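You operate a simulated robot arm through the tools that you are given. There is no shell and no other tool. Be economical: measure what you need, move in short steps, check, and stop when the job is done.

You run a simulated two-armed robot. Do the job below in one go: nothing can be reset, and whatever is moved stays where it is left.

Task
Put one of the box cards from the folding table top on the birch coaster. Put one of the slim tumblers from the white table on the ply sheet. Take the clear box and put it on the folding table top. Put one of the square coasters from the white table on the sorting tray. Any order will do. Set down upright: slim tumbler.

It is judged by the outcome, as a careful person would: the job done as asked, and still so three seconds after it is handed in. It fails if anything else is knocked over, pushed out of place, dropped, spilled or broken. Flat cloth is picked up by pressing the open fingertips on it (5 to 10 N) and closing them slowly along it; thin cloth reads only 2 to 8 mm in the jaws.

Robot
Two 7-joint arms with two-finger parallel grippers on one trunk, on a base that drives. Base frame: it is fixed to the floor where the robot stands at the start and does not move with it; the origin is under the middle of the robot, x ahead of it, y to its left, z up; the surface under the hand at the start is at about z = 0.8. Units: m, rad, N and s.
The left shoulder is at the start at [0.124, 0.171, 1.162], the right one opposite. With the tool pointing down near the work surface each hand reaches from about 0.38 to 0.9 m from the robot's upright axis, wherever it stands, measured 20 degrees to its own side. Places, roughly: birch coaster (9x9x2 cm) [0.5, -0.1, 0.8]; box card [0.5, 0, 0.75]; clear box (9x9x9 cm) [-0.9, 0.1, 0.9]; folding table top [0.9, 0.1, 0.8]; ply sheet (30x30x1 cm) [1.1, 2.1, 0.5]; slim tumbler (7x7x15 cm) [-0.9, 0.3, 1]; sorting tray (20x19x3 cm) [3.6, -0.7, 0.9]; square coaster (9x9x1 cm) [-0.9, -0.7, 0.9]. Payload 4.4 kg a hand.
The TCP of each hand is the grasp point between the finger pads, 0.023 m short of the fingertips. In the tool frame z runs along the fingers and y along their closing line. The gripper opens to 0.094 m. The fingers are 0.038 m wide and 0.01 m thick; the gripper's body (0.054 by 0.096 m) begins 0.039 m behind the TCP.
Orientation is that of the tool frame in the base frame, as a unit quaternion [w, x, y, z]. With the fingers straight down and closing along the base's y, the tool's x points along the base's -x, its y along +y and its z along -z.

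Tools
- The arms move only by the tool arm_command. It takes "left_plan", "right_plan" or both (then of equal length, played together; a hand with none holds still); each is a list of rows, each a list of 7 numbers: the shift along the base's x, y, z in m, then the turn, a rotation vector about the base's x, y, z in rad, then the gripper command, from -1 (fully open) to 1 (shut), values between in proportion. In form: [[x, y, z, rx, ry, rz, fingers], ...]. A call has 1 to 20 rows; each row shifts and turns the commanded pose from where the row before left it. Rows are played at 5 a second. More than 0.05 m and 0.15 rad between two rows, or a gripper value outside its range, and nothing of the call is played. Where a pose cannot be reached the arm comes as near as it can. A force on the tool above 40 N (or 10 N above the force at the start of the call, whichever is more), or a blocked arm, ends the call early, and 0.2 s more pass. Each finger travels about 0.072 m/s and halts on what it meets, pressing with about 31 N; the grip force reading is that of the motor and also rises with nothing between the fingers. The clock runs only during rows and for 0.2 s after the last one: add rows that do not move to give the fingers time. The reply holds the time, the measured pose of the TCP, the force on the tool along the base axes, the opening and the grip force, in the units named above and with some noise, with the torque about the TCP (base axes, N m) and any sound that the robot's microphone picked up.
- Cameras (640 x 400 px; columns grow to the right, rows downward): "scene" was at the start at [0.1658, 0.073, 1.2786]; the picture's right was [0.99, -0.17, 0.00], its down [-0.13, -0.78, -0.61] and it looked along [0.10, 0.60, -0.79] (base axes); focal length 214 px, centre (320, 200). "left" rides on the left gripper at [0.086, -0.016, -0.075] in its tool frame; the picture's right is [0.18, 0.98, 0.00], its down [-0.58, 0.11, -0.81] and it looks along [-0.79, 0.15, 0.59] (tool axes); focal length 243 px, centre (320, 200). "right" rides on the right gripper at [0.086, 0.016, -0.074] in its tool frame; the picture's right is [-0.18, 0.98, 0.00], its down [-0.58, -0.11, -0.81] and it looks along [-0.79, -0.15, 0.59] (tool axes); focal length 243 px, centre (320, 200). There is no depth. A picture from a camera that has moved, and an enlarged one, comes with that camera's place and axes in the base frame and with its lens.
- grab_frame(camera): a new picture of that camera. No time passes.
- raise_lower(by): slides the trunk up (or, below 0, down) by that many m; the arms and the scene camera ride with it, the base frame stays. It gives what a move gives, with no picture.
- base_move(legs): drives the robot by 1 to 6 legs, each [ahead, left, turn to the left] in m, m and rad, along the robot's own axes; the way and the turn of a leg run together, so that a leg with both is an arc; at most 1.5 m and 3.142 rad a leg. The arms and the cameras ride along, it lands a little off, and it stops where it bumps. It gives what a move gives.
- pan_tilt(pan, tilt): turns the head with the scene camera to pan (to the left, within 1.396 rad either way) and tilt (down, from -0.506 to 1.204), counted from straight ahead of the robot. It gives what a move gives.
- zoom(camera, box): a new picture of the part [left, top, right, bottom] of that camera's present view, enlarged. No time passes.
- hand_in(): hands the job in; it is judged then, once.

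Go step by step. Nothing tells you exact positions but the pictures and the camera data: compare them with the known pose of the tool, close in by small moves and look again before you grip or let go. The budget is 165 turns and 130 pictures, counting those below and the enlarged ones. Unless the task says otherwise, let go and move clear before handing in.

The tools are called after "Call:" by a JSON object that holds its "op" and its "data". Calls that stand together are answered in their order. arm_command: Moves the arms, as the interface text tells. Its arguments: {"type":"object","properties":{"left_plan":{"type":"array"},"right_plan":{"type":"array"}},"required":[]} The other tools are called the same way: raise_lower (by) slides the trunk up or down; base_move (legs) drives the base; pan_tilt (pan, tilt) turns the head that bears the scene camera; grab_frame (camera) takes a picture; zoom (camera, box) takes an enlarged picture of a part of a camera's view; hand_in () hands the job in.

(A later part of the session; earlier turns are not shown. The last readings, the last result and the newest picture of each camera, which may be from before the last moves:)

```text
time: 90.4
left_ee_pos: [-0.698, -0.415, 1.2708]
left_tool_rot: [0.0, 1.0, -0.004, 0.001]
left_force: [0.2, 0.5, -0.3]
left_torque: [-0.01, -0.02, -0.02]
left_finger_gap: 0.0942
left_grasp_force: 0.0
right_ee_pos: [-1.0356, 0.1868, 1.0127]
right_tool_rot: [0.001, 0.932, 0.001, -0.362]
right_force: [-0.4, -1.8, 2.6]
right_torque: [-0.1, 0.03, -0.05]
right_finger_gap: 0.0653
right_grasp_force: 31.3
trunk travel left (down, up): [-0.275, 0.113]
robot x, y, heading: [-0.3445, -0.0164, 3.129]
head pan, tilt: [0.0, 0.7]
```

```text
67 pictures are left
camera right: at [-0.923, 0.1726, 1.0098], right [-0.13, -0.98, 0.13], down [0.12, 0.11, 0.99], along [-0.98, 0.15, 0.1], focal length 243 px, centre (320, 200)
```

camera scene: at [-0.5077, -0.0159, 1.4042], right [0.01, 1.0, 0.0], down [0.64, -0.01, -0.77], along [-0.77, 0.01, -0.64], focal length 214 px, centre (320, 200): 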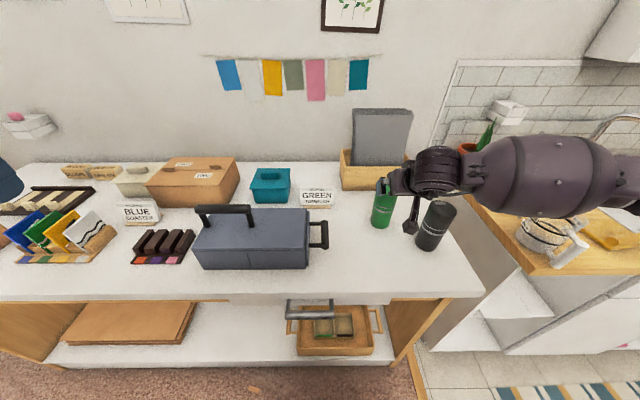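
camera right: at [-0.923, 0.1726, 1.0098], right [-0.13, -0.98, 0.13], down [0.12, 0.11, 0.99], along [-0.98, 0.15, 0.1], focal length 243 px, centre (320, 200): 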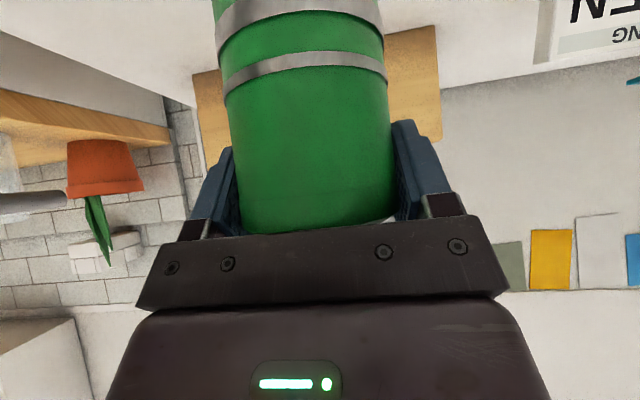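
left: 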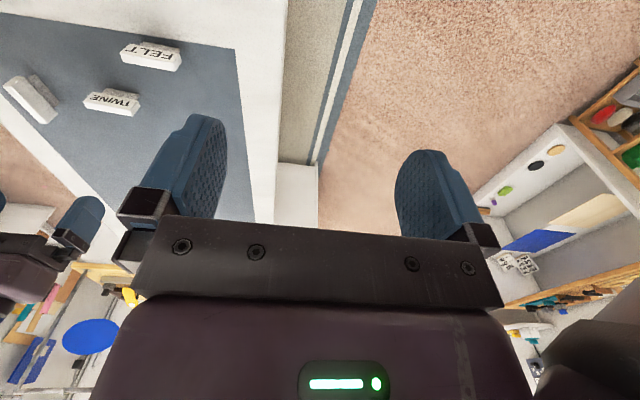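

Gripped at 65 mm. I lift straight up, then draw back.

Call:
{"op": "arm_command", "data": {"right_plan": [[0, 0, 0.015, 0, 0, 0, 0.3], [0, 0, 0.02, 0, 0, 0, 0.3], [0, 0, 0.03, 0, 0, 0, 0.3], [0, 0, 0.03, 0, 0, 0, 0.3], [0, 0, 0.03, 0, 0, 0, 0.3], [0, 0, 0.03, 0, 0, 0, 0.3], [0.03, 0, 0.02, 0, 0, 0, 0.3], [0.03, 0, 0, 0, 0, 0, 0.3], [0.03, 0, 0, 0, 0, 0, 0.3], [0.03, 0, 0, 0, 0, 0, 0.3], [0.03, 0, 0, 0, 0, 0, 0.3], [0, 0, 0, 0, 0, 0, 0.3]]}}

Call:
{"op": "grab_frame", "data": {"camera": "scene"}}

```text
time: 93.0
left_ee_pos: [-0.6973, -0.4144, 1.2722]
left_tool_rot: [0.0, 1.0, -0.005, 0.0]
left_force: [-0.3, -0.7, 0.2]
left_torque: [0.0, 0.01, 0.0]
left_finger_gap: 0.0938
left_grasp_force: 0.1
right_ee_pos: [-0.8855, 0.187, 1.1875]
right_tool_rot: [0.0, 0.932, 0.0, -0.362]
right_force: [0.3, 0.1, -2.7]
right_torque: [0.0, -0.04, 0.04]
right_finger_gap: 0.0652
right_grasp_force: 31.5
trunk travel left (down, up): [-0.275, 0.113]
robot x, y, heading: [-0.3467, -0.0123, 3.137]
head pan, tilt: [0.0, 0.7]
```

```text
66 pictures are left
camera scene: at [-0.5089, -0.0161, 1.4038], right [0.01, 1.0, 0.0], down [0.64, -0.01, -0.76], along [-0.76, 0.01, -0.64], focal length 214 px, centre (320, 200)
```

scene: 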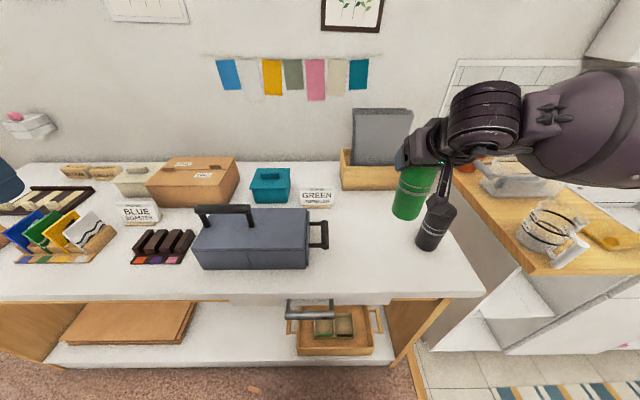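

The green tumbler is held securely. Now I back off a little and shift left along the table to the coaster rack.

Call:
{"op": "base_move", "data": {"legs": [[-0.1, 0, 0], [0, 0.65, 0]]}}

Call:
{"op": "grab_frame", "data": {"camera": "scene"}}

Call:
{"op": "grab_frame", "data": {"camera": "left"}}

```text
time: 100.0
left_ee_pos: [-0.6055, -1.0717, 1.2714]
left_tool_rot: [0.0, 1.0, -0.005, 0.0]
left_force: [0.2, 1.2, 0.8]
left_torque: [0.02, 0.0, 0.0]
left_finger_gap: 0.0941
left_grasp_force: 0.1
right_ee_pos: [-0.7918, -0.4682, 1.1884]
right_tool_rot: [0.0, 0.932, -0.001, -0.362]
right_force: [0.2, 0.1, -3.0]
right_torque: [-0.01, 0.0, 0.01]
right_finger_gap: 0.0651
right_grasp_force: 30.5
trunk travel left (down, up): [-0.275, 0.113]
robot x, y, heading: [-0.2555, -0.6713, 3.131]
head pan, tilt: [0.0, 0.7]
```

```text
65 pictures are left
camera scene: at [-0.4156, -0.6727, 1.4039], right [0.01, 1.0, 0.0], down [0.64, -0.01, -0.76], along [-0.76, 0.01, -0.64], focal length 214 px, centre (320, 200)
```

scene: 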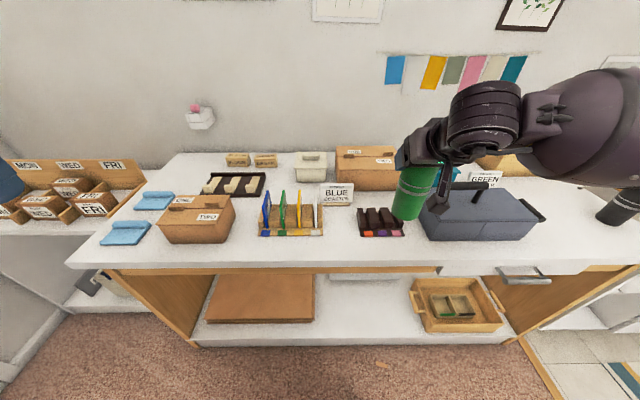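

```text
64 pictures are left
camera left: at [-0.5193, -1.0576, 1.3461], right [0.17, -0.98, 0.0], down [-0.58, -0.1, 0.81], along [-0.79, -0.14, -0.59], focal length 243 px, centre (320, 200)
```

left: 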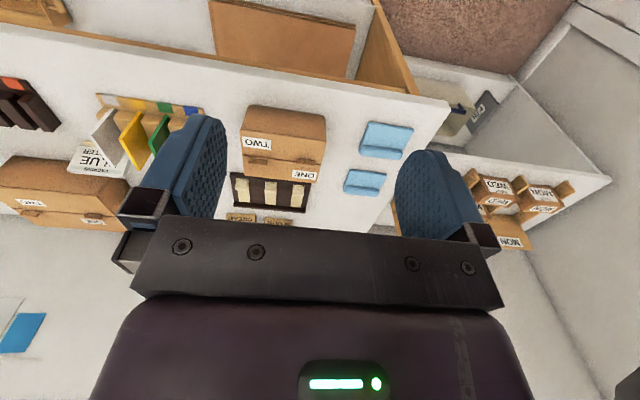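

I zoom on the rack.

Call:
{"op": "zoom", "data": {"camera": "scene", "box": [220, 160, 360, 250]}}

```text
4.44 times, centred on (290, 205) of scene
camera zoom: at [-0.4156, -0.6727, 1.4039], right [0.01, 1.0, 0.0], down [0.64, -0.01, -0.76], along [-0.76, 0.01, -0.64], focal length 953 px, centre (453, 178)
```

zoom: 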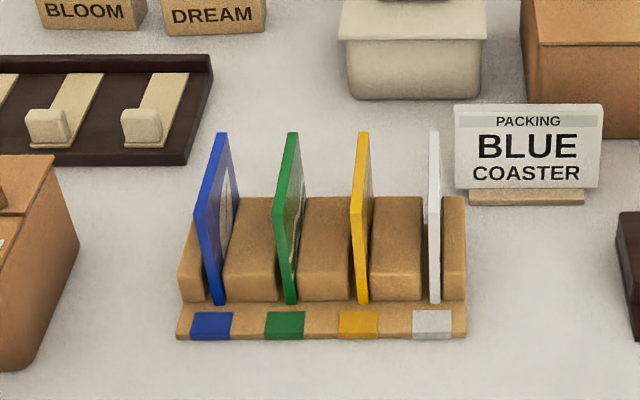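

The blue coaster stands upright in the left slot at about (-0.945, -0.840), top z≈0.967, aligned with x. I bring the left hand above it with jaws at 5 cm.

Call:
{"op": "arm_command", "data": {"left_plan": [[-0.031, 0.021, -0.019, 0, 0, 0, -0.06], [-0.031, 0.021, -0.019, 0, 0, 0, -0.06], [-0.031, 0.021, -0.019, 0, 0, 0, -0.06], [-0.031, 0.021, -0.019, 0, 0, 0, -0.06], [-0.031, 0.021, -0.019, 0, 0, 0, -0.06], [-0.031, 0.021, -0.019, 0, 0, 0, -0.06], [-0.031, 0.021, -0.019, 0, 0, 0, -0.06], [-0.031, 0.021, -0.019, 0, 0, 0, -0.06], [-0.031, 0.021, -0.019, 0, 0, 0, -0.06], [-0.031, 0.021, -0.019, 0, 0, 0, -0.06], [-0.03, 0.021, -0.019, 0, 0, 0, -0.06], [0, 0, 0, 0, 0, 0, -0.06]]}}

Call:
{"op": "grab_frame", "data": {"camera": "left"}}

Call:
{"op": "zoom", "data": {"camera": "scene", "box": [220, 140, 360, 250]}}

```text
time: 102.6
left_ee_pos: [-0.8066, -0.9359, 1.1455]
left_tool_rot: [0.0, 1.0, -0.005, 0.0]
left_force: [-0.3, 0.2, 0.3]
left_torque: [-0.03, 0.03, -0.01]
left_finger_gap: 0.0498
left_grasp_force: 0.0
left hand out of reach, approached as far as the arm can: row 7, 8, 9, 10, 11
right_ee_pos: [-0.7931, -0.4681, 1.1871]
right_tool_rot: [0.0, 0.932, -0.001, -0.363]
right_force: [-0.3, 0.0, -2.5]
right_torque: [0.03, 0.01, 0.01]
right_finger_gap: 0.0654
right_grasp_force: 30.9
trunk travel left (down, up): [-0.275, 0.113]
robot x, y, heading: [-0.2554, -0.6774, 3.131]
head pan, tilt: [0.0, 0.7]
```

```text
62 pictures are left
camera left: at [-0.7215, -0.9217, 1.2208], right [0.17, -0.98, 0.0], down [-0.58, -0.1, 0.81], along [-0.79, -0.14, -0.59], focal length 243 px, centre (320, 200)
```

left: 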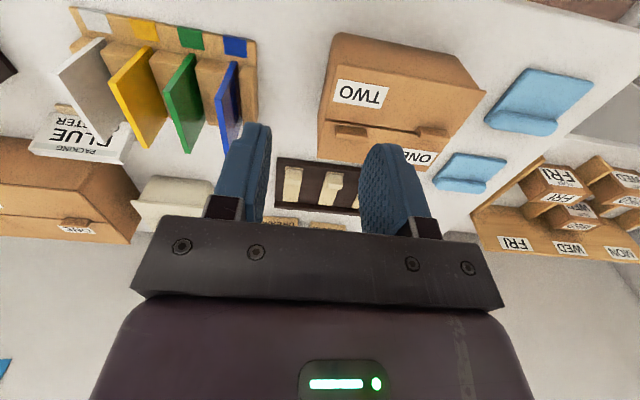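

```text
3.64 times, centred on (290, 195) of scene
camera zoom: at [-0.4155, -0.6726, 1.4039], right [0.01, 1.0, 0.0], down [0.64, -0.01, -0.76], along [-0.76, 0.01, -0.64], focal length 780 px, centre (429, 218)
```

zoom: 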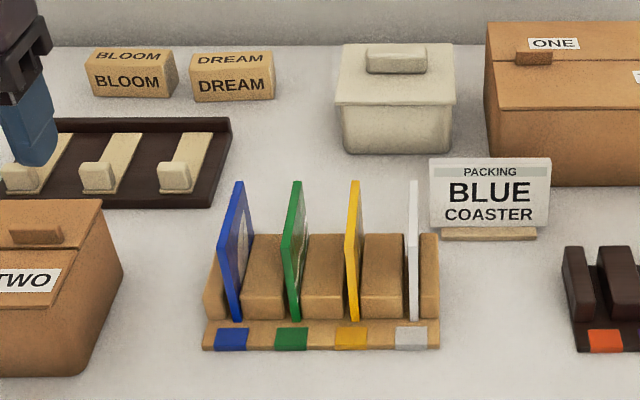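

The left arm stopped short of reach. I move the base 10 cm closer and then continue with the left hand.

Call:
{"op": "base_move", "data": {"legs": [[0.1, 0, 0]]}}

Call:
{"op": "arm_command", "data": {"left_plan": [[-0.01, 0.024, -0.02, 0, 0, 0, -0.06], [-0.01, 0.024, -0.02, 0, 0, 0, -0.06], [-0.01, 0.024, -0.02, 0, 0, 0, -0.06], [-0.01, 0.024, -0.02, 0, 0, 0, -0.06], [0, 0, 0, 0, 0, 0, -0.06]]}}

Call:
{"op": "grab_frame", "data": {"camera": "left"}}

```text
time: 103.7
left_ee_pos: [-0.9072, -0.9344, 1.1465]
left_tool_rot: [-0.001, 1.0, -0.004, 0.0]
left_force: [-0.7, -0.3, -0.5]
left_torque: [0.03, -0.04, 0.0]
left_finger_gap: 0.0497
left_grasp_force: 0.1
right_ee_pos: [-0.8937, -0.4679, 1.1869]
right_tool_rot: [0.001, 0.932, 0.0, -0.362]
right_force: [0.4, 0.3, -1.8]
right_torque: [-0.02, -0.01, -0.01]
right_finger_gap: 0.065
right_grasp_force: 30.5
trunk travel left (down, up): [-0.275, 0.113]
robot x, y, heading: [-0.3565, -0.6753, 3.132]
head pan, tilt: [0.0, 0.7]
```

```text
time: 104.9
left_ee_pos: [-0.8788, -0.9181, 1.1207]
left_tool_rot: [0.0, 1.0, -0.004, -0.002]
left_force: [0.9, -0.8, 0.9]
left_torque: [0.0, 0.02, 0.02]
left_finger_gap: 0.0498
left_grasp_force: 0.0
left hand out of reach, approached as far as the arm can: row 1, 2, 3, 4
right_ee_pos: [-0.8924, -0.4688, 1.188]
right_tool_rot: [0.0, 0.932, 0.0, -0.362]
right_force: [-0.6, -0.2, -1.7]
right_torque: [-0.03, 0.02, 0.0]
right_finger_gap: 0.0652
right_grasp_force: 31.6
trunk travel left (down, up): [-0.275, 0.113]
robot x, y, heading: [-0.3531, -0.6732, 3.134]
head pan, tilt: [0.0, 0.7]
```

```text
60 pictures are left
camera left: at [-0.7925, -0.9053, 1.1963], right [0.18, -0.98, 0.0], down [-0.58, -0.1, 0.81], along [-0.79, -0.14, -0.59], focal length 243 px, centre (320, 200)
```

left: 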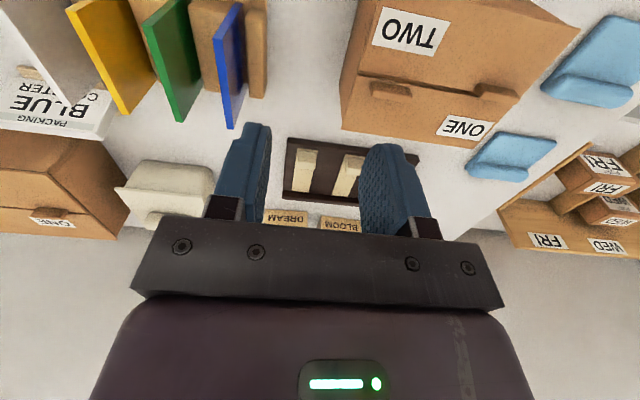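

The left arm seems caught in an awkward posture. I try moving it first inward and back, then forward.

Call:
{"op": "arm_command", "data": {"left_plan": [[0.03, 0.02, 0.01, 0, 0, 0, -0.06], [0.03, 0.03, 0.01, 0, 0, 0, -0.06], [0.03, 0.03, 0, 0, 0, 0, -0.06], [0.02, 0.03, 0, 0, 0, 0, -0.06], [0, 0.02, 0, 0, 0, 0, -0.06], [0, 0, 0, 0, 0, 0, -0.06]]}}

Call:
{"op": "arm_command", "data": {"left_plan": [[-0.03, -0.003, -0.01, 0, 0, 0, -0.06], [-0.03, -0.003, -0.01, 0, 0, 0, -0.06], [-0.03, -0.003, -0.01, 0, 0, 0, -0.06], [0, 0, 0, 0, 0, 0, -0.06]]}}

```text
time: 106.3
left_ee_pos: [-0.7536, -0.8276, 1.1571]
left_tool_rot: [0.0, 1.0, -0.004, 0.0]
left_force: [-0.4, 0.4, -0.4]
left_torque: [0.0, 0.02, -0.04]
left_finger_gap: 0.0499
left_grasp_force: 0.1
left hand out of reach, approached as far as the arm can: row 3, 4, 5
right_ee_pos: [-0.893, -0.4684, 1.1884]
right_tool_rot: [0.001, 0.932, 0.0, -0.362]
right_force: [-0.1, 0.1, -2.7]
right_torque: [-0.01, 0.05, -0.02]
right_finger_gap: 0.0651
right_grasp_force: 30.3
trunk travel left (down, up): [-0.275, 0.113]
robot x, y, heading: [-0.3541, -0.6744, 3.128]
head pan, tilt: [0.0, 0.7]
```

```text
time: 107.3
left_ee_pos: [-0.8299, -0.8684, 1.1421]
left_tool_rot: [0.0, 1.0, -0.004, -0.001]
left_force: [0.5, -0.3, 1.1]
left_torque: [0.02, 0.01, 0.01]
left_finger_gap: 0.0495
left_grasp_force: 0.1
left hand out of reach, approached as far as the arm can: row 1, 2, 3
right_ee_pos: [-0.8912, -0.4669, 1.1877]
right_tool_rot: [0.001, 0.932, 0.0, -0.362]
right_force: [0.3, -0.4, -2.3]
right_torque: [-0.02, 0.02, -0.01]
right_finger_gap: 0.0653
right_grasp_force: 31.2
trunk travel left (down, up): [-0.275, 0.113]
robot x, y, heading: [-0.3551, -0.6706, 3.13]
head pan, tilt: [0.0, 0.7]
```

The left arm's limit keeps the hand from coming inward, so I shift the base right by 0.2 m instead (after pulling the tumbler back over the table's front edge).

Call:
{"op": "arm_command", "data": {"right_plan": [[0.03, 0, 0.01, 0, 0, 0, 0.3], [0.03, 0, 0.01, 0, 0, 0, 0.3], [0.03, 0, 0.01, 0, 0, 0, 0.3], [0.02, 0, 0.01, 0, 0, 0, 0.3], [0, 0, 0, 0, 0, 0, 0.3]]}}

Call:
{"op": "base_move", "data": {"legs": [[0, -0.2, 0]]}}

Call:
{"op": "arm_command", "data": {"left_plan": [[-0.02, -0.035, 0, 0, 0, 0, -0.06], [-0.02, -0.035, 0, 0, 0, 0, -0.06], [-0.02, -0.035, 0, 0, 0, 0, -0.06], [-0.02, -0.035, 0, 0, 0, 0, -0.06], [-0.02, -0.03, 0, 0, 0, 0, -0.06], [0, 0, 0, 0, 0, 0, -0.06]]}}

Call:
{"op": "grab_frame", "data": {"camera": "left"}}

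```text
time: 108.5
left_ee_pos: [-0.8299, -0.8682, 1.1417]
left_tool_rot: [0.0, 1.0, -0.004, 0.0]
left_force: [-0.2, 0.5, 0.2]
left_torque: [-0.03, -0.02, 0.03]
left_finger_gap: 0.0496
left_grasp_force: 0.0
right_ee_pos: [-0.8158, -0.4699, 1.2342]
right_tool_rot: [0.0, 0.933, -0.001, -0.36]
right_force: [-0.2, 0.7, -3.1]
right_torque: [-0.04, 0.01, -0.05]
right_finger_gap: 0.0652
right_grasp_force: 30.8
right hand out of reach, approached as far as the arm can: row 3, 4
trunk travel left (down, up): [-0.275, 0.113]
robot x, y, heading: [-0.3546, -0.6724, 3.136]
head pan, tilt: [0.0, 0.7]
```

```text
time: 110.9
left_ee_pos: [-0.8271, -0.6737, 1.142]
left_tool_rot: [0.001, 1.0, -0.002, 0.0]
left_force: [0.3, 0.0, 0.6]
left_torque: [-0.02, 0.02, 0.04]
left_finger_gap: 0.0498
left_grasp_force: 0.0
right_ee_pos: [-0.8151, -0.2748, 1.2352]
right_tool_rot: [0.002, 0.932, 0.002, -0.361]
right_force: [-1.1, 0.3, -2.1]
right_torque: [-0.05, 0.01, -0.01]
right_finger_gap: 0.0652
right_grasp_force: 31.7
trunk travel left (down, up): [-0.275, 0.113]
robot x, y, heading: [-0.351, -0.4767, 3.135]
head pan, tilt: [0.0, 0.7]
```

```text
time: 112.3
left_ee_pos: [-0.9287, -0.8429, 1.142]
left_tool_rot: [0.001, 1.0, -0.003, -0.001]
left_force: [0.3, -0.6, 0.8]
left_torque: [0.02, 0.0, 0.02]
left_finger_gap: 0.0496
left_grasp_force: 0.0
right_ee_pos: [-0.813, -0.2749, 1.2354]
right_tool_rot: [0.001, 0.932, 0.002, -0.362]
right_force: [0.2, -0.1, -2.5]
right_torque: [0.0, 0.03, 0.02]
right_finger_gap: 0.0652
right_grasp_force: 30.8
trunk travel left (down, up): [-0.275, 0.113]
robot x, y, heading: [-0.3545, -0.4757, 3.135]
head pan, tilt: [0.0, 0.7]
```

```text
59 pictures are left
camera left: at [-0.8421, -0.8297, 1.2167], right [0.18, -0.98, 0.0], down [-0.58, -0.11, 0.81], along [-0.79, -0.14, -0.59], focal length 243 px, centre (320, 200)
```

left: 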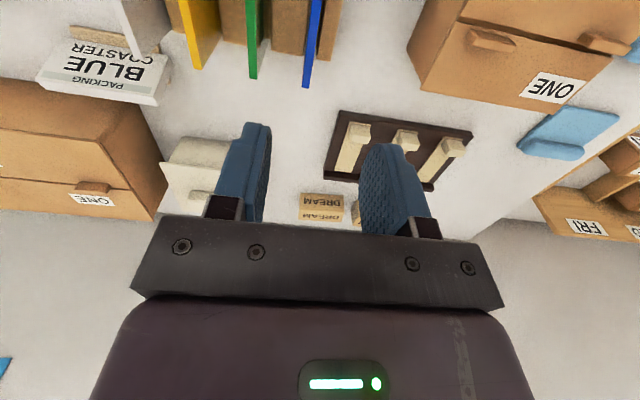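

Now it reaches. The blue coaster's line is y≈-0.839, x centre about -0.937. I lower to just above it and look.

Call:
{"op": "arm_command", "data": {"left_plan": [[-0.006, 0.003, -0.035, 0, 0, 0, -0.06], [0, 0, -0.035, 0, 0, 0, -0.06], [0, 0, -0.035, 0, 0, 0, -0.06], [0, 0, -0.03, 0, 0, 0, -0.06], [0, 0, 0, 0, 0, 0, -0.06]]}}

Call:
{"op": "grab_frame", "data": {"camera": "left"}}

Call:
{"op": "grab_frame", "data": {"camera": "scene"}}

```text
time: 113.5
left_ee_pos: [-0.898, -0.8542, 1.0344]
left_tool_rot: [-0.001, 1.0, -0.003, -0.001]
left_force: [-0.1, -0.4, 0.3]
left_torque: [0.0, -0.01, 0.0]
left_finger_gap: 0.0499
left_grasp_force: 0.1
left hand out of reach, approached as far as the arm can: row 2, 3, 4
right_ee_pos: [-0.8146, -0.2744, 1.2352]
right_tool_rot: [0.001, 0.932, 0.001, -0.362]
right_force: [0.0, -0.1, -2.2]
right_torque: [-0.03, 0.01, 0.0]
right_finger_gap: 0.0652
right_grasp_force: 31.0
trunk travel left (down, up): [-0.275, 0.113]
robot x, y, heading: [-0.3542, -0.4747, 3.136]
head pan, tilt: [0.0, 0.7]
```

```text
58 pictures are left
camera left: at [-0.8116, -0.8399, 1.1098], right [0.18, -0.98, 0.0], down [-0.58, -0.11, 0.81], along [-0.79, -0.14, -0.59], focal length 243 px, centre (320, 200)
```

left: 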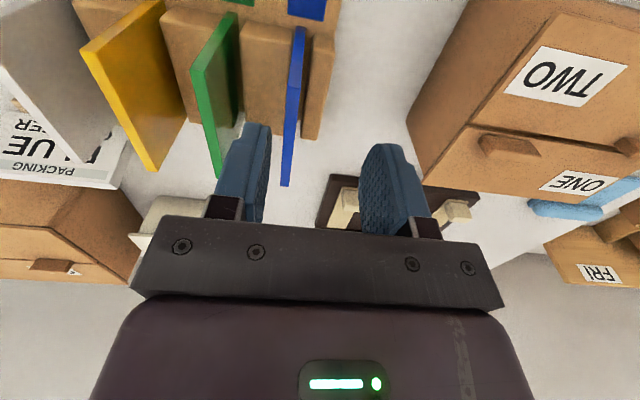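

```text
57 pictures are left
camera scene: at [-0.5141, -0.4763, 1.4039], right [0.01, 1.0, 0.0], down [0.64, 0.0, -0.76], along [-0.76, 0.0, -0.64], focal length 214 px, centre (320, 200)
```

scene: 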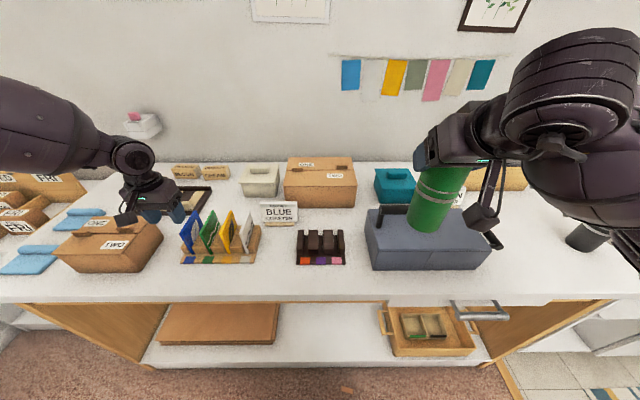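

The left wrist is at its rotation limit. I raise the hand and turn it half a turn clockwise; the jaws are symmetric, so the grasp is the same but the wrist gets freedom.

Call:
{"op": "arm_command", "data": {"left_plan": [[0, 0, 0.04, 0, 0, 0, -0.06], [0, 0, 0.04, 0, 0, 0, -0.06], [0, 0, 0.03, 0, 0, -0.15, -0.06], [0, 0, 0, 0, 0, -0.15, -0.06], [0, 0, 0, 0, 0, -0.15, -0.06], [0, 0, 0, 0, 0, -0.15, -0.06], [0, 0, 0, 0, 0, -0.15, -0.06], [0, 0, 0, 0, 0, -0.15, -0.06], [0, 0, 0, 0, 0, -0.15, -0.06], [0, 0, 0, 0, 0, -0.15, -0.06], [0, 0, 0, 0, 0, -0.15, -0.06], [0, 0, 0, 0, 0, -0.15, -0.06], [0, 0, 0, 0, 0, -0.15, -0.06], [0, 0, 0, 0, 0, -0.15, -0.06], [0, 0, 0, 0, 0, -0.15, -0.06], [0, 0, 0, 0, 0, -0.15, -0.06], [0, 0, 0, 0, 0, -0.15, -0.06], [0, 0, 0, 0, 0, -0.15, -0.06], [0, 0, 0, 0, 0, -0.15, -0.06], [0, 0, 0, 0, 0, -0.15, -0.06]]}}

Call:
{"op": "arm_command", "data": {"left_plan": [[0, 0, 0, 0, 0, -0.15, -0.06], [0, 0, 0, 0, 0, -0.15, -0.06], [0, 0, 0, 0, 0, -0.137, -0.06], [0, 0, 0, 0, 0, 0, -0.06]]}}

```text
time: 117.7
left_ee_pos: [-0.8971, -0.8552, 1.1466]
left_tool_rot: [0.001, -0.215, 0.977, -0.001]
left_force: [0.7, -0.6, 0.0]
left_torque: [-0.01, -0.01, 0.0]
left_finger_gap: 0.0496
left_grasp_force: 0.0
right_ee_pos: [-0.8148, -0.2733, 1.2354]
right_tool_rot: [0.001, 0.932, 0.002, -0.362]
right_force: [0.5, -0.8, -2.3]
right_torque: [0.01, 0.01, -0.04]
right_finger_gap: 0.0653
right_grasp_force: 31.6
trunk travel left (down, up): [-0.275, 0.113]
robot x, y, heading: [-0.3523, -0.4773, 3.131]
head pan, tilt: [0.0, 0.7]
```

```text
time: 118.7
left_ee_pos: [-0.8976, -0.8568, 1.1472]
left_tool_rot: [0.0, 0.001, 1.0, -0.001]
left_force: [-0.8, 0.9, -0.3]
left_torque: [-0.02, -0.01, -0.02]
left_finger_gap: 0.0496
left_grasp_force: 0.1
right_ee_pos: [-0.8138, -0.2756, 1.2349]
right_tool_rot: [0.001, 0.932, 0.002, -0.362]
right_force: [0.6, 0.3, -2.8]
right_torque: [0.0, 0.03, 0.03]
right_finger_gap: 0.0652
right_grasp_force: 31.3
trunk travel left (down, up): [-0.275, 0.113]
robot x, y, heading: [-0.3506, -0.4824, 3.135]
head pan, tilt: [0.0, 0.7]
```

The flip worked. Now to just above the coaster.

Call:
{"op": "arm_command", "data": {"left_plan": [[-0.02, 0.009, -0.03, 0, 0, 0, -0.06], [-0.022, 0.009, -0.03, 0, 0, 0, -0.06], [0, 0, -0.04, 0, 0, 0, -0.06], [0, 0, -0.037, 0, 0, 0, -0.06], [0, 0, 0, 0, 0, 0, -0.06]]}}

Call:
{"op": "grab_frame", "data": {"camera": "left"}}

Call:
{"op": "zoom", "data": {"camera": "scene", "box": [100, 140, 300, 280]}}

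```text
time: 119.9
left_ee_pos: [-0.9022, -0.8546, 1.0402]
left_tool_rot: [-0.001, 0.0, 1.0, 0.0]
left_force: [0.4, 0.2, -0.2]
left_torque: [-0.01, -0.01, -0.02]
left_finger_gap: 0.0499
left_grasp_force: 0.0
left hand out of reach, approached as far as the arm can: row 2, 3, 4
right_ee_pos: [-0.8144, -0.2742, 1.2346]
right_tool_rot: [0.001, 0.932, 0.001, -0.362]
right_force: [0.2, -0.1, -1.4]
right_torque: [0.04, -0.01, -0.03]
right_finger_gap: 0.0654
right_grasp_force: 31.2
trunk travel left (down, up): [-0.275, 0.113]
robot x, y, heading: [-0.3573, -0.4761, 3.14]
head pan, tilt: [0.0, 0.7]
```

```text
56 pictures are left
camera left: at [-0.989, -0.8723, 1.1149], right [-0.18, 0.98, 0.0], down [0.58, 0.11, 0.81], along [0.79, 0.15, -0.59], focal length 243 px, centre (320, 200)
```

left: 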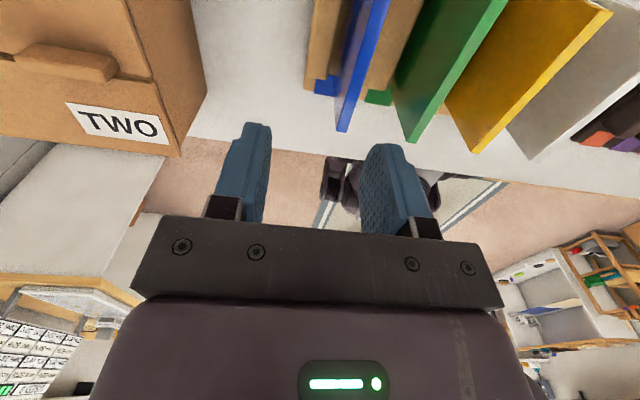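

```text
2.86 times, centred on (200, 210) of scene
camera zoom: at [-0.5138, -0.4763, 1.4039], right [0.01, 1.0, 0.0], down [0.64, 0.0, -0.76], along [-0.76, 0.0, -0.64], focal length 613 px, centre (663, 171)
```

zoom: 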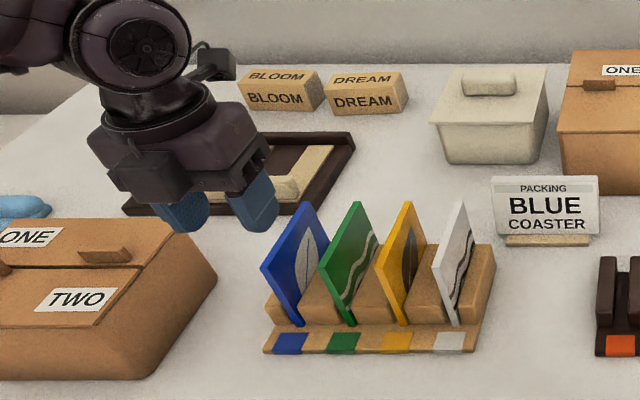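

It's not the wrist: the limit lies in height relative to the shoulder. With the trunk lower, the target is within the part already reached. I raise the left hand, back off 10 cm (tumbler in front of the table edge), and lower the trunk by 0.2.

Call:
{"op": "arm_command", "data": {"left_plan": [[0, 0, 0.04, 0, 0, 0, -0.06], [0, 0, 0.04, 0, 0, 0, -0.06], [0, 0, 0.04, 0, 0, 0, -0.06], [0, 0, 0.04, 0, 0, 0, -0.06], [0, 0, 0.04, 0, 0, 0, -0.06], [0, 0, 0, 0, 0, 0, -0.06]], "right_plan": [[0, 0, 0.01, 0, 0, 0, 0.3], [0, 0, 0.01, 0, 0, 0, 0.3], [0, 0, 0.01, 0, 0, 0, 0.3], [0, 0, 0.01, 0, 0, 0, 0.3], [0, 0, 0.01, 0, 0, 0, 0.3], [0, 0, 0, 0, 0, 0, 0.3]]}}

Call:
{"op": "base_move", "data": {"legs": [[-0.12, 0, 0]]}}

Call:
{"op": "raise_lower", "data": {"by": -0.2}}

Call:
{"op": "grab_frame", "data": {"camera": "scene"}}

```text
time: 121.3
left_ee_pos: [-0.9034, -0.8548, 1.2395]
left_tool_rot: [0.002, 0.0, 1.0, -0.001]
left_force: [0.0, -0.1, -0.6]
left_torque: [0.0, -0.02, 0.03]
left_finger_gap: 0.0497
left_grasp_force: 0.0
right_ee_pos: [-0.8139, -0.2747, 1.2846]
right_tool_rot: [0.001, 0.932, 0.001, -0.362]
right_force: [-0.4, -0.6, -2.8]
right_torque: [0.0, 0.0, 0.01]
right_finger_gap: 0.0653
right_grasp_force: 31.0
trunk travel left (down, up): [-0.275, 0.113]
robot x, y, heading: [-0.3554, -0.4736, 3.139]
head pan, tilt: [0.0, 0.7]
```

```text
time: 122.5
left_ee_pos: [-0.7822, -0.8563, 1.2411]
left_tool_rot: [0.0, -0.001, 1.0, -0.001]
left_force: [0.0, -0.1, -0.3]
left_torque: [0.01, 0.0, -0.02]
left_finger_gap: 0.0498
left_grasp_force: 0.2
right_ee_pos: [-0.6958, -0.2767, 1.2842]
right_tool_rot: [0.002, 0.932, 0.002, -0.363]
right_force: [-0.5, 0.3, -1.8]
right_torque: [-0.03, 0.01, -0.02]
right_finger_gap: 0.0654
right_grasp_force: 30.7
trunk travel left (down, up): [-0.275, 0.113]
robot x, y, heading: [-0.2349, -0.4769, 3.136]
head pan, tilt: [0.0, 0.7]
```

```text
time: 124.3
left_ee_pos: [-0.7854, -0.8545, 1.0483]
left_tool_rot: [0.01, -0.001, 1.0, 0.0]
left_force: [0.0, 0.5, -0.4]
left_torque: [0.0, 0.03, 0.02]
left_finger_gap: 0.0498
left_grasp_force: 0.1
right_ee_pos: [-0.7702, -0.2778, 0.9147]
right_tool_rot: [0.006, 0.991, 0.006, -0.131]
right_force: [19.1, -3.8, 5.4]
right_torque: [-0.05, -0.55, -0.12]
right_finger_gap: 0.0657
right_grasp_force: 31.0
trunk travel left (down, up): [-0.09, 0.298]
robot x, y, heading: [-0.2374, -0.4758, 3.133]
head pan, tilt: [0.0, 0.7]
stopped: the force on the tool passed its limit at 52 N (the readings are from after the stop); the commanded pose is now the measured one
```

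```text
54 pictures are left
camera scene: at [-0.556, -0.4767, 1.1936], right [0.01, 1.0, 0.0], down [0.64, 0.0, -0.77], along [-0.77, 0.0, -0.64], focal length 214 px, centre (320, 200)
```

scene: 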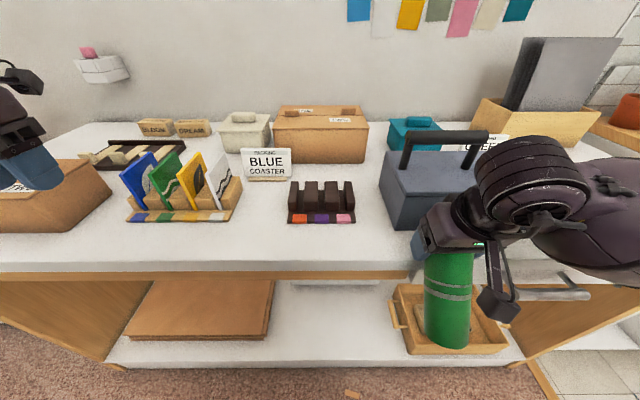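

The torso leans as it lowers, and the right arm could not hold its pose: the tumbler now touches the table's front edge. I move the right hand back gently to relieve it.

Call:
{"op": "arm_command", "data": {"right_plan": [[0.01, 0, 0, 0, 0, 0, 0.3], [0.01, 0, 0, 0, 0, 0, 0.3], [0.01, 0, 0, 0, 0, 0, 0.3], [0, 0, 0, 0, 0, 0, 0.3]]}}

Call:
{"op": "grab_frame", "data": {"camera": "right"}}

Call:
{"op": "zoom", "data": {"camera": "scene", "box": [340, 100, 600, 380]}}

```text
time: 125.3
left_ee_pos: [-0.7851, -0.8558, 1.0498]
left_tool_rot: [0.01, -0.002, 1.0, 0.0]
left_force: [-0.9, 0.7, -0.3]
left_torque: [0.02, 0.0, -0.03]
left_finger_gap: 0.0499
left_grasp_force: 0.2
right_ee_pos: [-0.7725, -0.2757, 0.9156]
right_tool_rot: [0.003, 0.991, 0.004, -0.131]
right_force: [7.5, -2.9, 8.1]
right_torque: [-0.09, -0.18, -0.06]
right_finger_gap: 0.0654
right_grasp_force: 30.9
right hand out of reach, approached as far as the arm can: row 1, 2, 3
trunk travel left (down, up): [-0.09, 0.298]
robot x, y, heading: [-0.2389, -0.4824, 3.138]
head pan, tilt: [0.0, 0.7]
```

```text
53 pictures are left
camera right: at [-0.6695, -0.2903, 0.9653], right [-0.17, -0.98, 0.06], down [-0.35, 0.11, 0.93], along [-0.92, 0.14, -0.36], focal length 243 px, centre (320, 200)
```

right: 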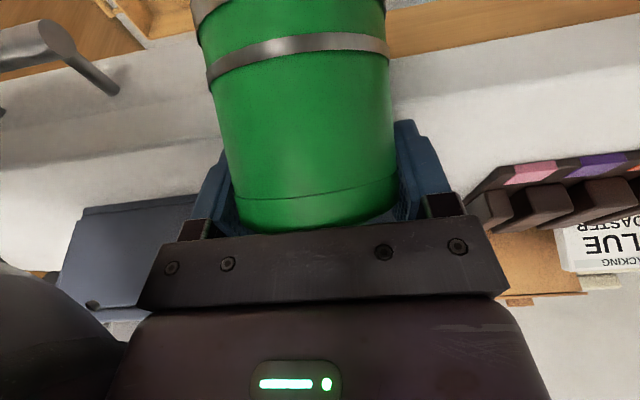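

```text
1.43 times, centred on (470, 240) of scene
camera zoom: at [-0.5571, -0.4769, 1.1937], right [0.0, 1.0, 0.0], down [0.64, 0.0, -0.77], along [-0.77, 0.0, -0.64], focal length 306 px, centre (106, 143)
```

zoom: 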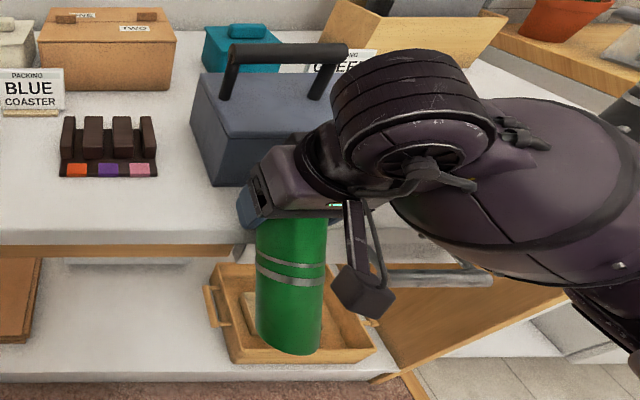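

Backing the base off instead clears it from the table.

Call:
{"op": "base_move", "data": {"legs": [[-0.12, 0, 0]]}}

Call:
{"op": "raise_lower", "data": {"by": 0.1}}

Call:
{"op": "grab_frame", "data": {"camera": "scene"}}

```text
time: 126.5
left_ee_pos: [-0.668, -0.8561, 1.0482]
left_tool_rot: [0.011, -0.002, 1.0, 0.0]
left_force: [1.1, 0.9, -0.1]
left_torque: [0.0, -0.02, -0.04]
left_finger_gap: 0.0497
left_grasp_force: 0.0
right_ee_pos: [-0.6545, -0.2762, 0.9161]
right_tool_rot: [0.004, 0.991, 0.004, -0.131]
right_force: [0.5, -0.2, -1.8]
right_torque: [-0.01, 0.14, 0.02]
right_finger_gap: 0.0654
right_grasp_force: 31.0
trunk travel left (down, up): [-0.09, 0.298]
robot x, y, heading: [-0.1157, -0.4757, 3.136]
head pan, tilt: [0.0, 0.7]
```

```text
time: 127.9
left_ee_pos: [-0.6692, -0.8561, 1.1465]
left_tool_rot: [0.012, -0.001, 1.0, 0.0]
left_force: [0.2, 0.7, -0.3]
left_torque: [0.01, -0.01, -0.01]
left_finger_gap: 0.0495
left_grasp_force: 0.0
right_ee_pos: [-0.6568, -0.2779, 1.0125]
right_tool_rot: [0.005, 0.992, 0.005, -0.129]
right_force: [-0.8, -0.5, -3.0]
right_torque: [0.0, 0.1, -0.04]
right_finger_gap: 0.0655
right_grasp_force: 30.7
trunk travel left (down, up): [-0.19, 0.198]
robot x, y, heading: [-0.1194, -0.4786, 3.145]
head pan, tilt: [0.0, 0.7]
```

```text
51 pictures are left
camera scene: at [-0.341, -0.4779, 1.3125], right [0.0, 1.0, 0.0], down [0.64, 0.0, -0.76], along [-0.76, 0.0, -0.64], focal length 214 px, centre (320, 200)
```

scene: 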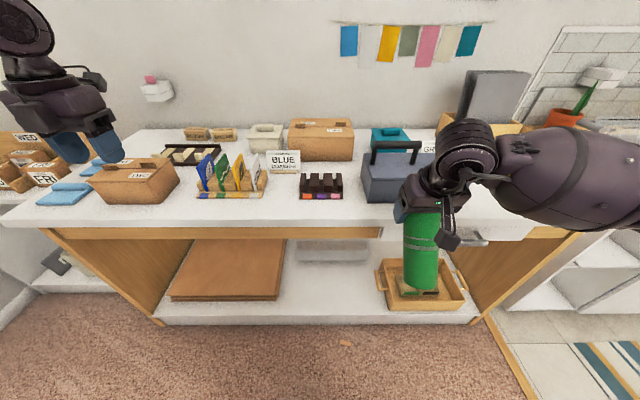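

The tumbler is free and the trunk back at about its first height. I restore the right hand's pitch so the tumbler hangs upright again.

Call:
{"op": "arm_command", "data": {"right_plan": [[0, 0, 0.02, 0, 0.12, 0, 0.3], [0, 0, 0.02, 0, 0.12, 0, 0.3], [0, 0, 0.02, 0, 0.12, 0, 0.3], [0, 0, 0.02, 0, 0.12, 0, 0.3], [0, 0, 0.02, 0, 0, 0, 0.3], [0, 0, 0, 0, 0, 0, 0.3]]}}

Call:
{"op": "zoom", "data": {"camera": "scene", "box": [360, 80, 560, 280]}}

```text
time: 129.3
left_ee_pos: [-0.6676, -0.8571, 1.1484]
left_tool_rot: [0.011, -0.001, 1.0, -0.001]
left_force: [0.1, 0.6, -0.2]
left_torque: [0.01, 0.03, -0.01]
left_finger_gap: 0.0497
left_grasp_force: 0.0
right_ee_pos: [-0.6547, -0.2763, 1.1159]
right_tool_rot: [0.003, 0.932, 0.005, -0.363]
right_force: [-0.1, 0.0, -1.7]
right_torque: [0.0, 0.05, 0.02]
right_finger_gap: 0.0654
right_grasp_force: 31.0
trunk travel left (down, up): [-0.19, 0.198]
robot x, y, heading: [-0.1157, -0.4772, 3.141]
head pan, tilt: [0.0, 0.7]
```

```text
2.00 times, centred on (460, 180) of scene
camera zoom: at [-0.3397, -0.4775, 1.313], right [0.0, 1.0, 0.0], down [0.64, 0.0, -0.76], along [-0.76, 0.0, -0.64], focal length 429 px, centre (40, 240)
```

zoom: 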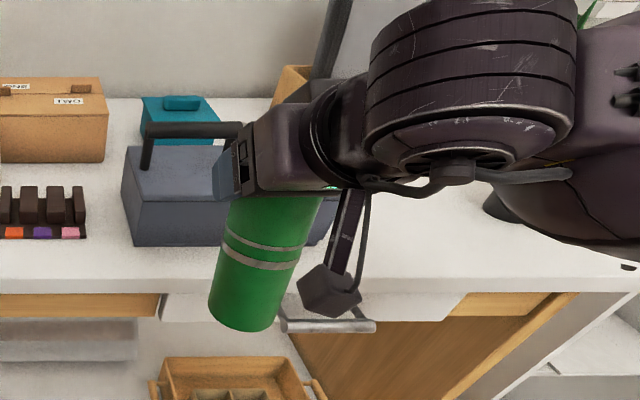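

Call:
{"op": "grab_frame", "data": {"camera": "right"}}

```text
49 pictures are left
camera right: at [-0.5414, -0.2908, 1.1128], right [-0.12, -0.98, 0.13], down [0.12, 0.11, 0.99], along [-0.99, 0.14, 0.1], focal length 243 px, centre (320, 200)
```

right: 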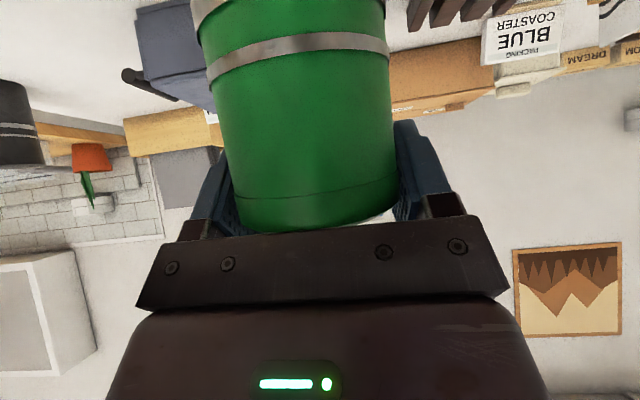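

The tumbler has pivoted in the grip: from the scene view its lower end leans about 0.19 rad towards me. I pitch the hand by that much to make it upright and check.

Call:
{"op": "arm_command", "data": {"right_plan": [[-0.01, 0, 0.01, 0, 0.1, 0, 0.3], [-0.01, 0, 0.01, 0, 0.09, 0, 0.3], [-0.01, 0, 0.02, 0, 0, 0, 0.3], [0, 0, 0, 0, 0, 0, 0.3]]}}

Call:
{"op": "zoom", "data": {"camera": "scene", "box": [360, 80, 560, 280]}}

```text
time: 130.3
left_ee_pos: [-0.6672, -0.8554, 1.1483]
left_tool_rot: [0.011, -0.002, 1.0, 0.0]
left_force: [-0.2, 0.6, 0.0]
left_torque: [0.0, 0.01, -0.01]
left_finger_gap: 0.0497
left_grasp_force: 0.2
right_ee_pos: [-0.6857, -0.2773, 1.1554]
right_tool_rot: [0.003, 0.893, 0.005, -0.45]
right_force: [0.1, 0.4, -1.4]
right_torque: [-0.01, 0.03, -0.02]
right_finger_gap: 0.0655
right_grasp_force: 30.8
trunk travel left (down, up): [-0.19, 0.198]
robot x, y, heading: [-0.114, -0.4744, 3.139]
head pan, tilt: [0.0, 0.7]
```

```text
2.00 times, centred on (460, 180) of scene
camera zoom: at [-0.3396, -0.4775, 1.313], right [0.0, 1.0, 0.0], down [0.64, 0.0, -0.76], along [-0.76, 0.0, -0.64], focal length 429 px, centre (40, 240)
```

zoom: 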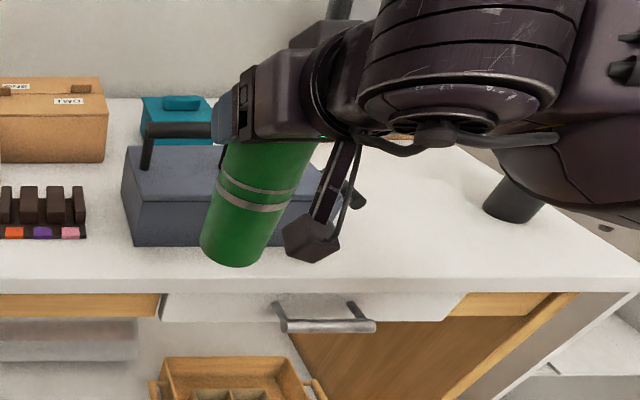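

The tumbler hangs upright again. I raise it a bit, advance 12 cm and try the left hand toward the coaster with this trunk height.

Call:
{"op": "arm_command", "data": {"right_plan": [[0, 0, 0.02, 0, 0, 0, 0.3], [0, 0, 0.02, 0, 0, 0, 0.3], [0, 0, 0.02, 0, 0, 0, 0.3], [0, 0, 0, 0, 0, 0, 0.3]]}}

Call:
{"op": "base_move", "data": {"legs": [[0.12, 0, 0]]}}

Call:
{"op": "arm_command", "data": {"left_plan": [[-0.03, 0.003, 0, 0, 0, 0, -0.06], [-0.03, 0.003, -0.01, 0, 0, 0, -0.06], [-0.03, 0.003, -0.01, 0, 0, 0, -0.06], [-0.03, 0.003, -0.01, 0, 0, 0, -0.06], [-0.03, 0.003, -0.01, 0, 0, 0, -0.06], [0, 0, -0.03, 0, 0, 0, -0.06], [0, 0, -0.03, 0, 0, 0, -0.06], [0, 0, 0, 0, 0, 0, -0.06]]}}

```text
time: 131.3
left_ee_pos: [-0.6689, -0.8568, 1.1484]
left_tool_rot: [0.01, -0.002, 1.0, -0.001]
left_force: [-0.8, -0.3, -0.2]
left_torque: [0.0, -0.01, 0.0]
left_finger_gap: 0.05
left_grasp_force: 0.1
right_ee_pos: [-0.6861, -0.2761, 1.2138]
right_tool_rot: [0.002, 0.893, 0.006, -0.449]
right_force: [-0.3, -0.4, -1.6]
right_torque: [-0.01, 0.0, 0.0]
right_finger_gap: 0.0655
right_grasp_force: 30.4
trunk travel left (down, up): [-0.19, 0.198]
robot x, y, heading: [-0.1194, -0.4772, 3.14]
head pan, tilt: [0.0, 0.7]
```

```text
time: 132.5
left_ee_pos: [-0.7879, -0.856, 1.1474]
left_tool_rot: [0.011, -0.002, 1.0, -0.001]
left_force: [-1.1, 0.3, -0.7]
left_torque: [0.01, -0.01, -0.03]
left_finger_gap: 0.0499
left_grasp_force: 0.0
right_ee_pos: [-0.806, -0.2771, 1.2142]
right_tool_rot: [0.002, 0.893, 0.006, -0.449]
right_force: [0.3, 0.8, -2.3]
right_torque: [0.0, 0.02, -0.02]
right_finger_gap: 0.0655
right_grasp_force: 31.2
trunk travel left (down, up): [-0.19, 0.198]
robot x, y, heading: [-0.2361, -0.4793, 3.137]
head pan, tilt: [0.0, 0.7]
```

```text
time: 134.3
left_ee_pos: [-0.9279, -0.8443, 1.0495]
left_tool_rot: [0.009, -0.002, 1.0, 0.0]
left_force: [0.3, 0.8, 0.7]
left_torque: [0.01, 0.0, -0.03]
left_finger_gap: 0.0499
left_grasp_force: 0.0
left hand out of reach, approached as far as the arm can: row 6, 7
right_ee_pos: [-0.8046, -0.2764, 1.2138]
right_tool_rot: [0.003, 0.893, 0.006, -0.45]
right_force: [-0.1, -0.1, -1.9]
right_torque: [0.02, 0.04, -0.02]
right_finger_gap: 0.0654
right_grasp_force: 30.9
trunk travel left (down, up): [-0.19, 0.198]
robot x, y, heading: [-0.2361, -0.4768, 3.134]
head pan, tilt: [0.0, 0.7]
```

The limit may be the wrist bend; tilting the hand within the coaster's plane is harmless, so I pitch the left hand forward ~0.45 rad and try going down.

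Call:
{"op": "arm_command", "data": {"left_plan": [[0.01, 0.001, 0.01, 0, 0.15, 0, -0.06], [0.01, 0.001, 0.01, 0, 0.15, 0, -0.06], [0, 0.001, 0, 0, 0.15, 0, -0.06], [0, 0.001, -0.02, 0, 0, 0, -0.06], [0, 0.001, -0.02, 0, 0, 0, -0.06], [0, 0, -0.02, 0, 0, 0, -0.06], [0, 0, 0, 0, 0, 0, -0.06]]}}

Call:
{"op": "grab_frame", "data": {"camera": "scene"}}

```text
time: 135.9
left_ee_pos: [-0.9075, -0.84, 1.0095]
left_tool_rot: [-0.214, -0.001, 0.977, 0.001]
left_force: [-0.2, -0.2, 0.0]
left_torque: [-0.01, 0.02, -0.01]
left_finger_gap: 0.0498
left_grasp_force: 0.1
right_ee_pos: [-0.8046, -0.2781, 1.2142]
right_tool_rot: [0.002, 0.893, 0.006, -0.451]
right_force: [-0.3, 0.6, -1.8]
right_torque: [-0.02, -0.03, -0.05]
right_finger_gap: 0.0654
right_grasp_force: 31.1
trunk travel left (down, up): [-0.19, 0.198]
robot x, y, heading: [-0.2363, -0.4786, 3.141]
head pan, tilt: [0.0, 0.7]
```

```text
47 pictures are left
camera scene: at [-0.4581, -0.4775, 1.3132], right [0.0, 1.0, 0.0], down [0.64, 0.0, -0.77], along [-0.77, 0.0, -0.64], focal length 214 px, centre (320, 200)
```

scene: 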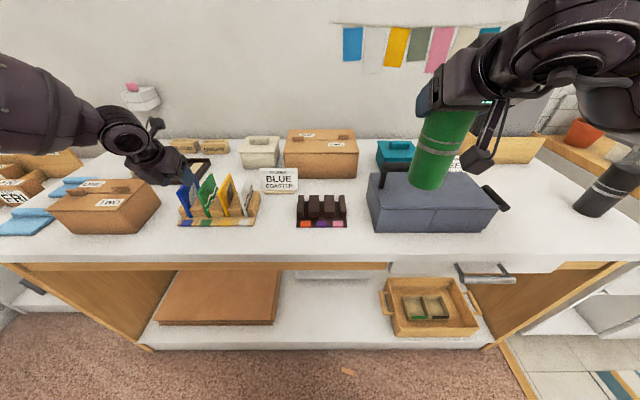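

That works. I look with the left camera before descending around the coaster.

Call:
{"op": "grab_frame", "data": {"camera": "left"}}

Call:
{"op": "zoom", "data": {"camera": "scene", "box": [100, 100, 280, 240]}}

```text
46 pictures are left
camera left: at [-0.9553, -0.8575, 1.1135], right [-0.17, 0.98, 0.08], down [0.86, 0.11, 0.49], along [0.47, 0.15, -0.87], focal length 243 px, centre (320, 200)
```

left: 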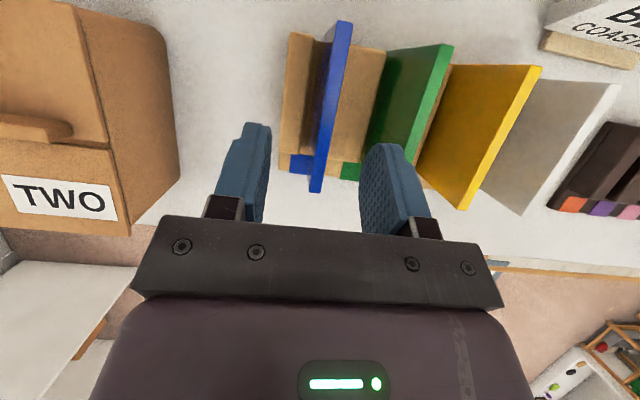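

```text
2.86 times, centred on (190, 170) of scene
camera zoom: at [-0.4581, -0.4775, 1.3132], right [0.0, 1.0, 0.0], down [0.64, 0.0, -0.77], along [-0.77, 0.0, -0.64], focal length 613 px, centre (691, 286)
```

zoom: 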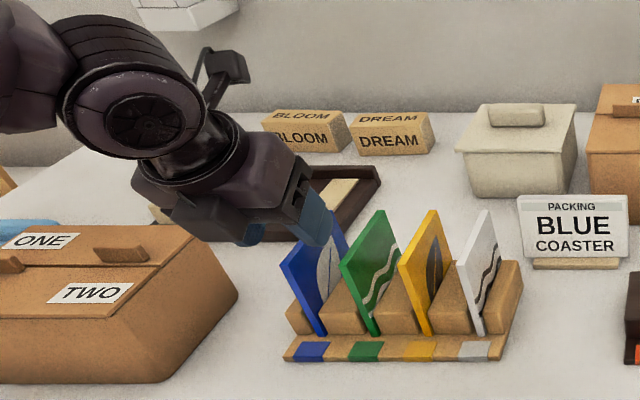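

The coaster's top edge runs at y≈-0.836 between the fingers. I descend and close.

Call:
{"op": "arm_command", "data": {"left_plan": [[-0.008, 0.002, -0.02, 0, 0, 0, -0.06], [-0.008, 0.001, -0.02, 0, 0, 0, -0.06], [-0.006, 0, -0.016, 0, 0, 0, -0.06], [0, 0, 0, 0, 0, 0, -0.06]]}}

Call:
{"op": "grab_frame", "data": {"camera": "left"}}

```text
time: 136.9
left_ee_pos: [-0.9298, -0.8359, 0.9534]
left_tool_rot: [-0.214, -0.002, 0.977, 0.0]
left_force: [-0.8, -0.5, 2.8]
left_torque: [0.02, -0.15, 0.0]
left_finger_gap: 0.0497
left_grasp_force: 0.0
right_ee_pos: [-0.8049, -0.2775, 1.2152]
right_tool_rot: [0.003, 0.893, 0.006, -0.451]
right_force: [0.1, 0.3, -2.6]
right_torque: [-0.01, 0.03, -0.01]
right_finger_gap: 0.0654
right_grasp_force: 30.8
trunk travel left (down, up): [-0.19, 0.198]
robot x, y, heading: [-0.236, -0.4774, 3.133]
head pan, tilt: [0.0, 0.7]
```

```text
44 pictures are left
camera left: at [-0.9781, -0.8541, 1.0577], right [-0.17, 0.98, 0.08], down [0.86, 0.11, 0.49], along [0.47, 0.15, -0.87], focal length 243 px, centre (320, 200)
```

left: 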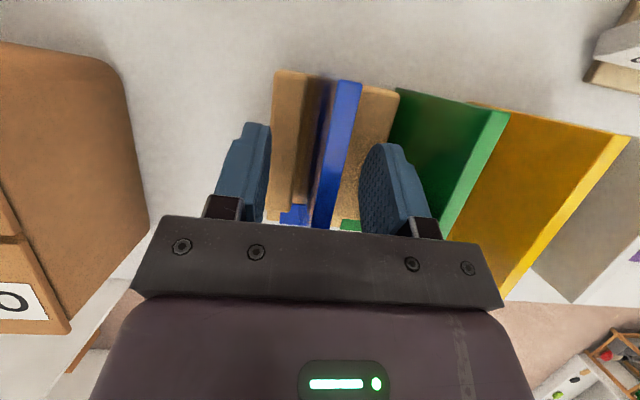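

A light touch (2.8 N), probably fingertips on the wooden blocks; I rise 4 mm and close.

Call:
{"op": "arm_command", "data": {"left_plan": [[0, 0, 0.004, 0, 0, 0, -0.06], [0, 0, 0, 0, 0, 0, 0.2], [0, 0, 0, 0, 0, 0, 0.5], [0, 0, 0, 0, 0, 0, 0.7], [0, 0, 0, 0, 0, 0, 0.9], [0, 0, 0, 0, 0, 0, 1], [0, 0, 0, 0, 0, 0, 1]]}}

```text
time: 138.5
left_ee_pos: [-0.9297, -0.8362, 0.9577]
left_tool_rot: [-0.213, -0.003, 0.977, 0.0]
left_force: [-0.1, -3.0, 0.0]
left_torque: [-0.12, -0.01, -0.12]
left_finger_gap: 0.0075
left_grasp_force: 30.9
right_ee_pos: [-0.8044, -0.2788, 1.2148]
right_tool_rot: [0.002, 0.893, 0.006, -0.45]
right_force: [0.7, 0.2, -2.4]
right_torque: [-0.04, 0.01, -0.01]
right_finger_gap: 0.0655
right_grasp_force: 31.0
trunk travel left (down, up): [-0.19, 0.198]
robot x, y, heading: [-0.2369, -0.481, 3.14]
head pan, tilt: [0.0, 0.7]
```

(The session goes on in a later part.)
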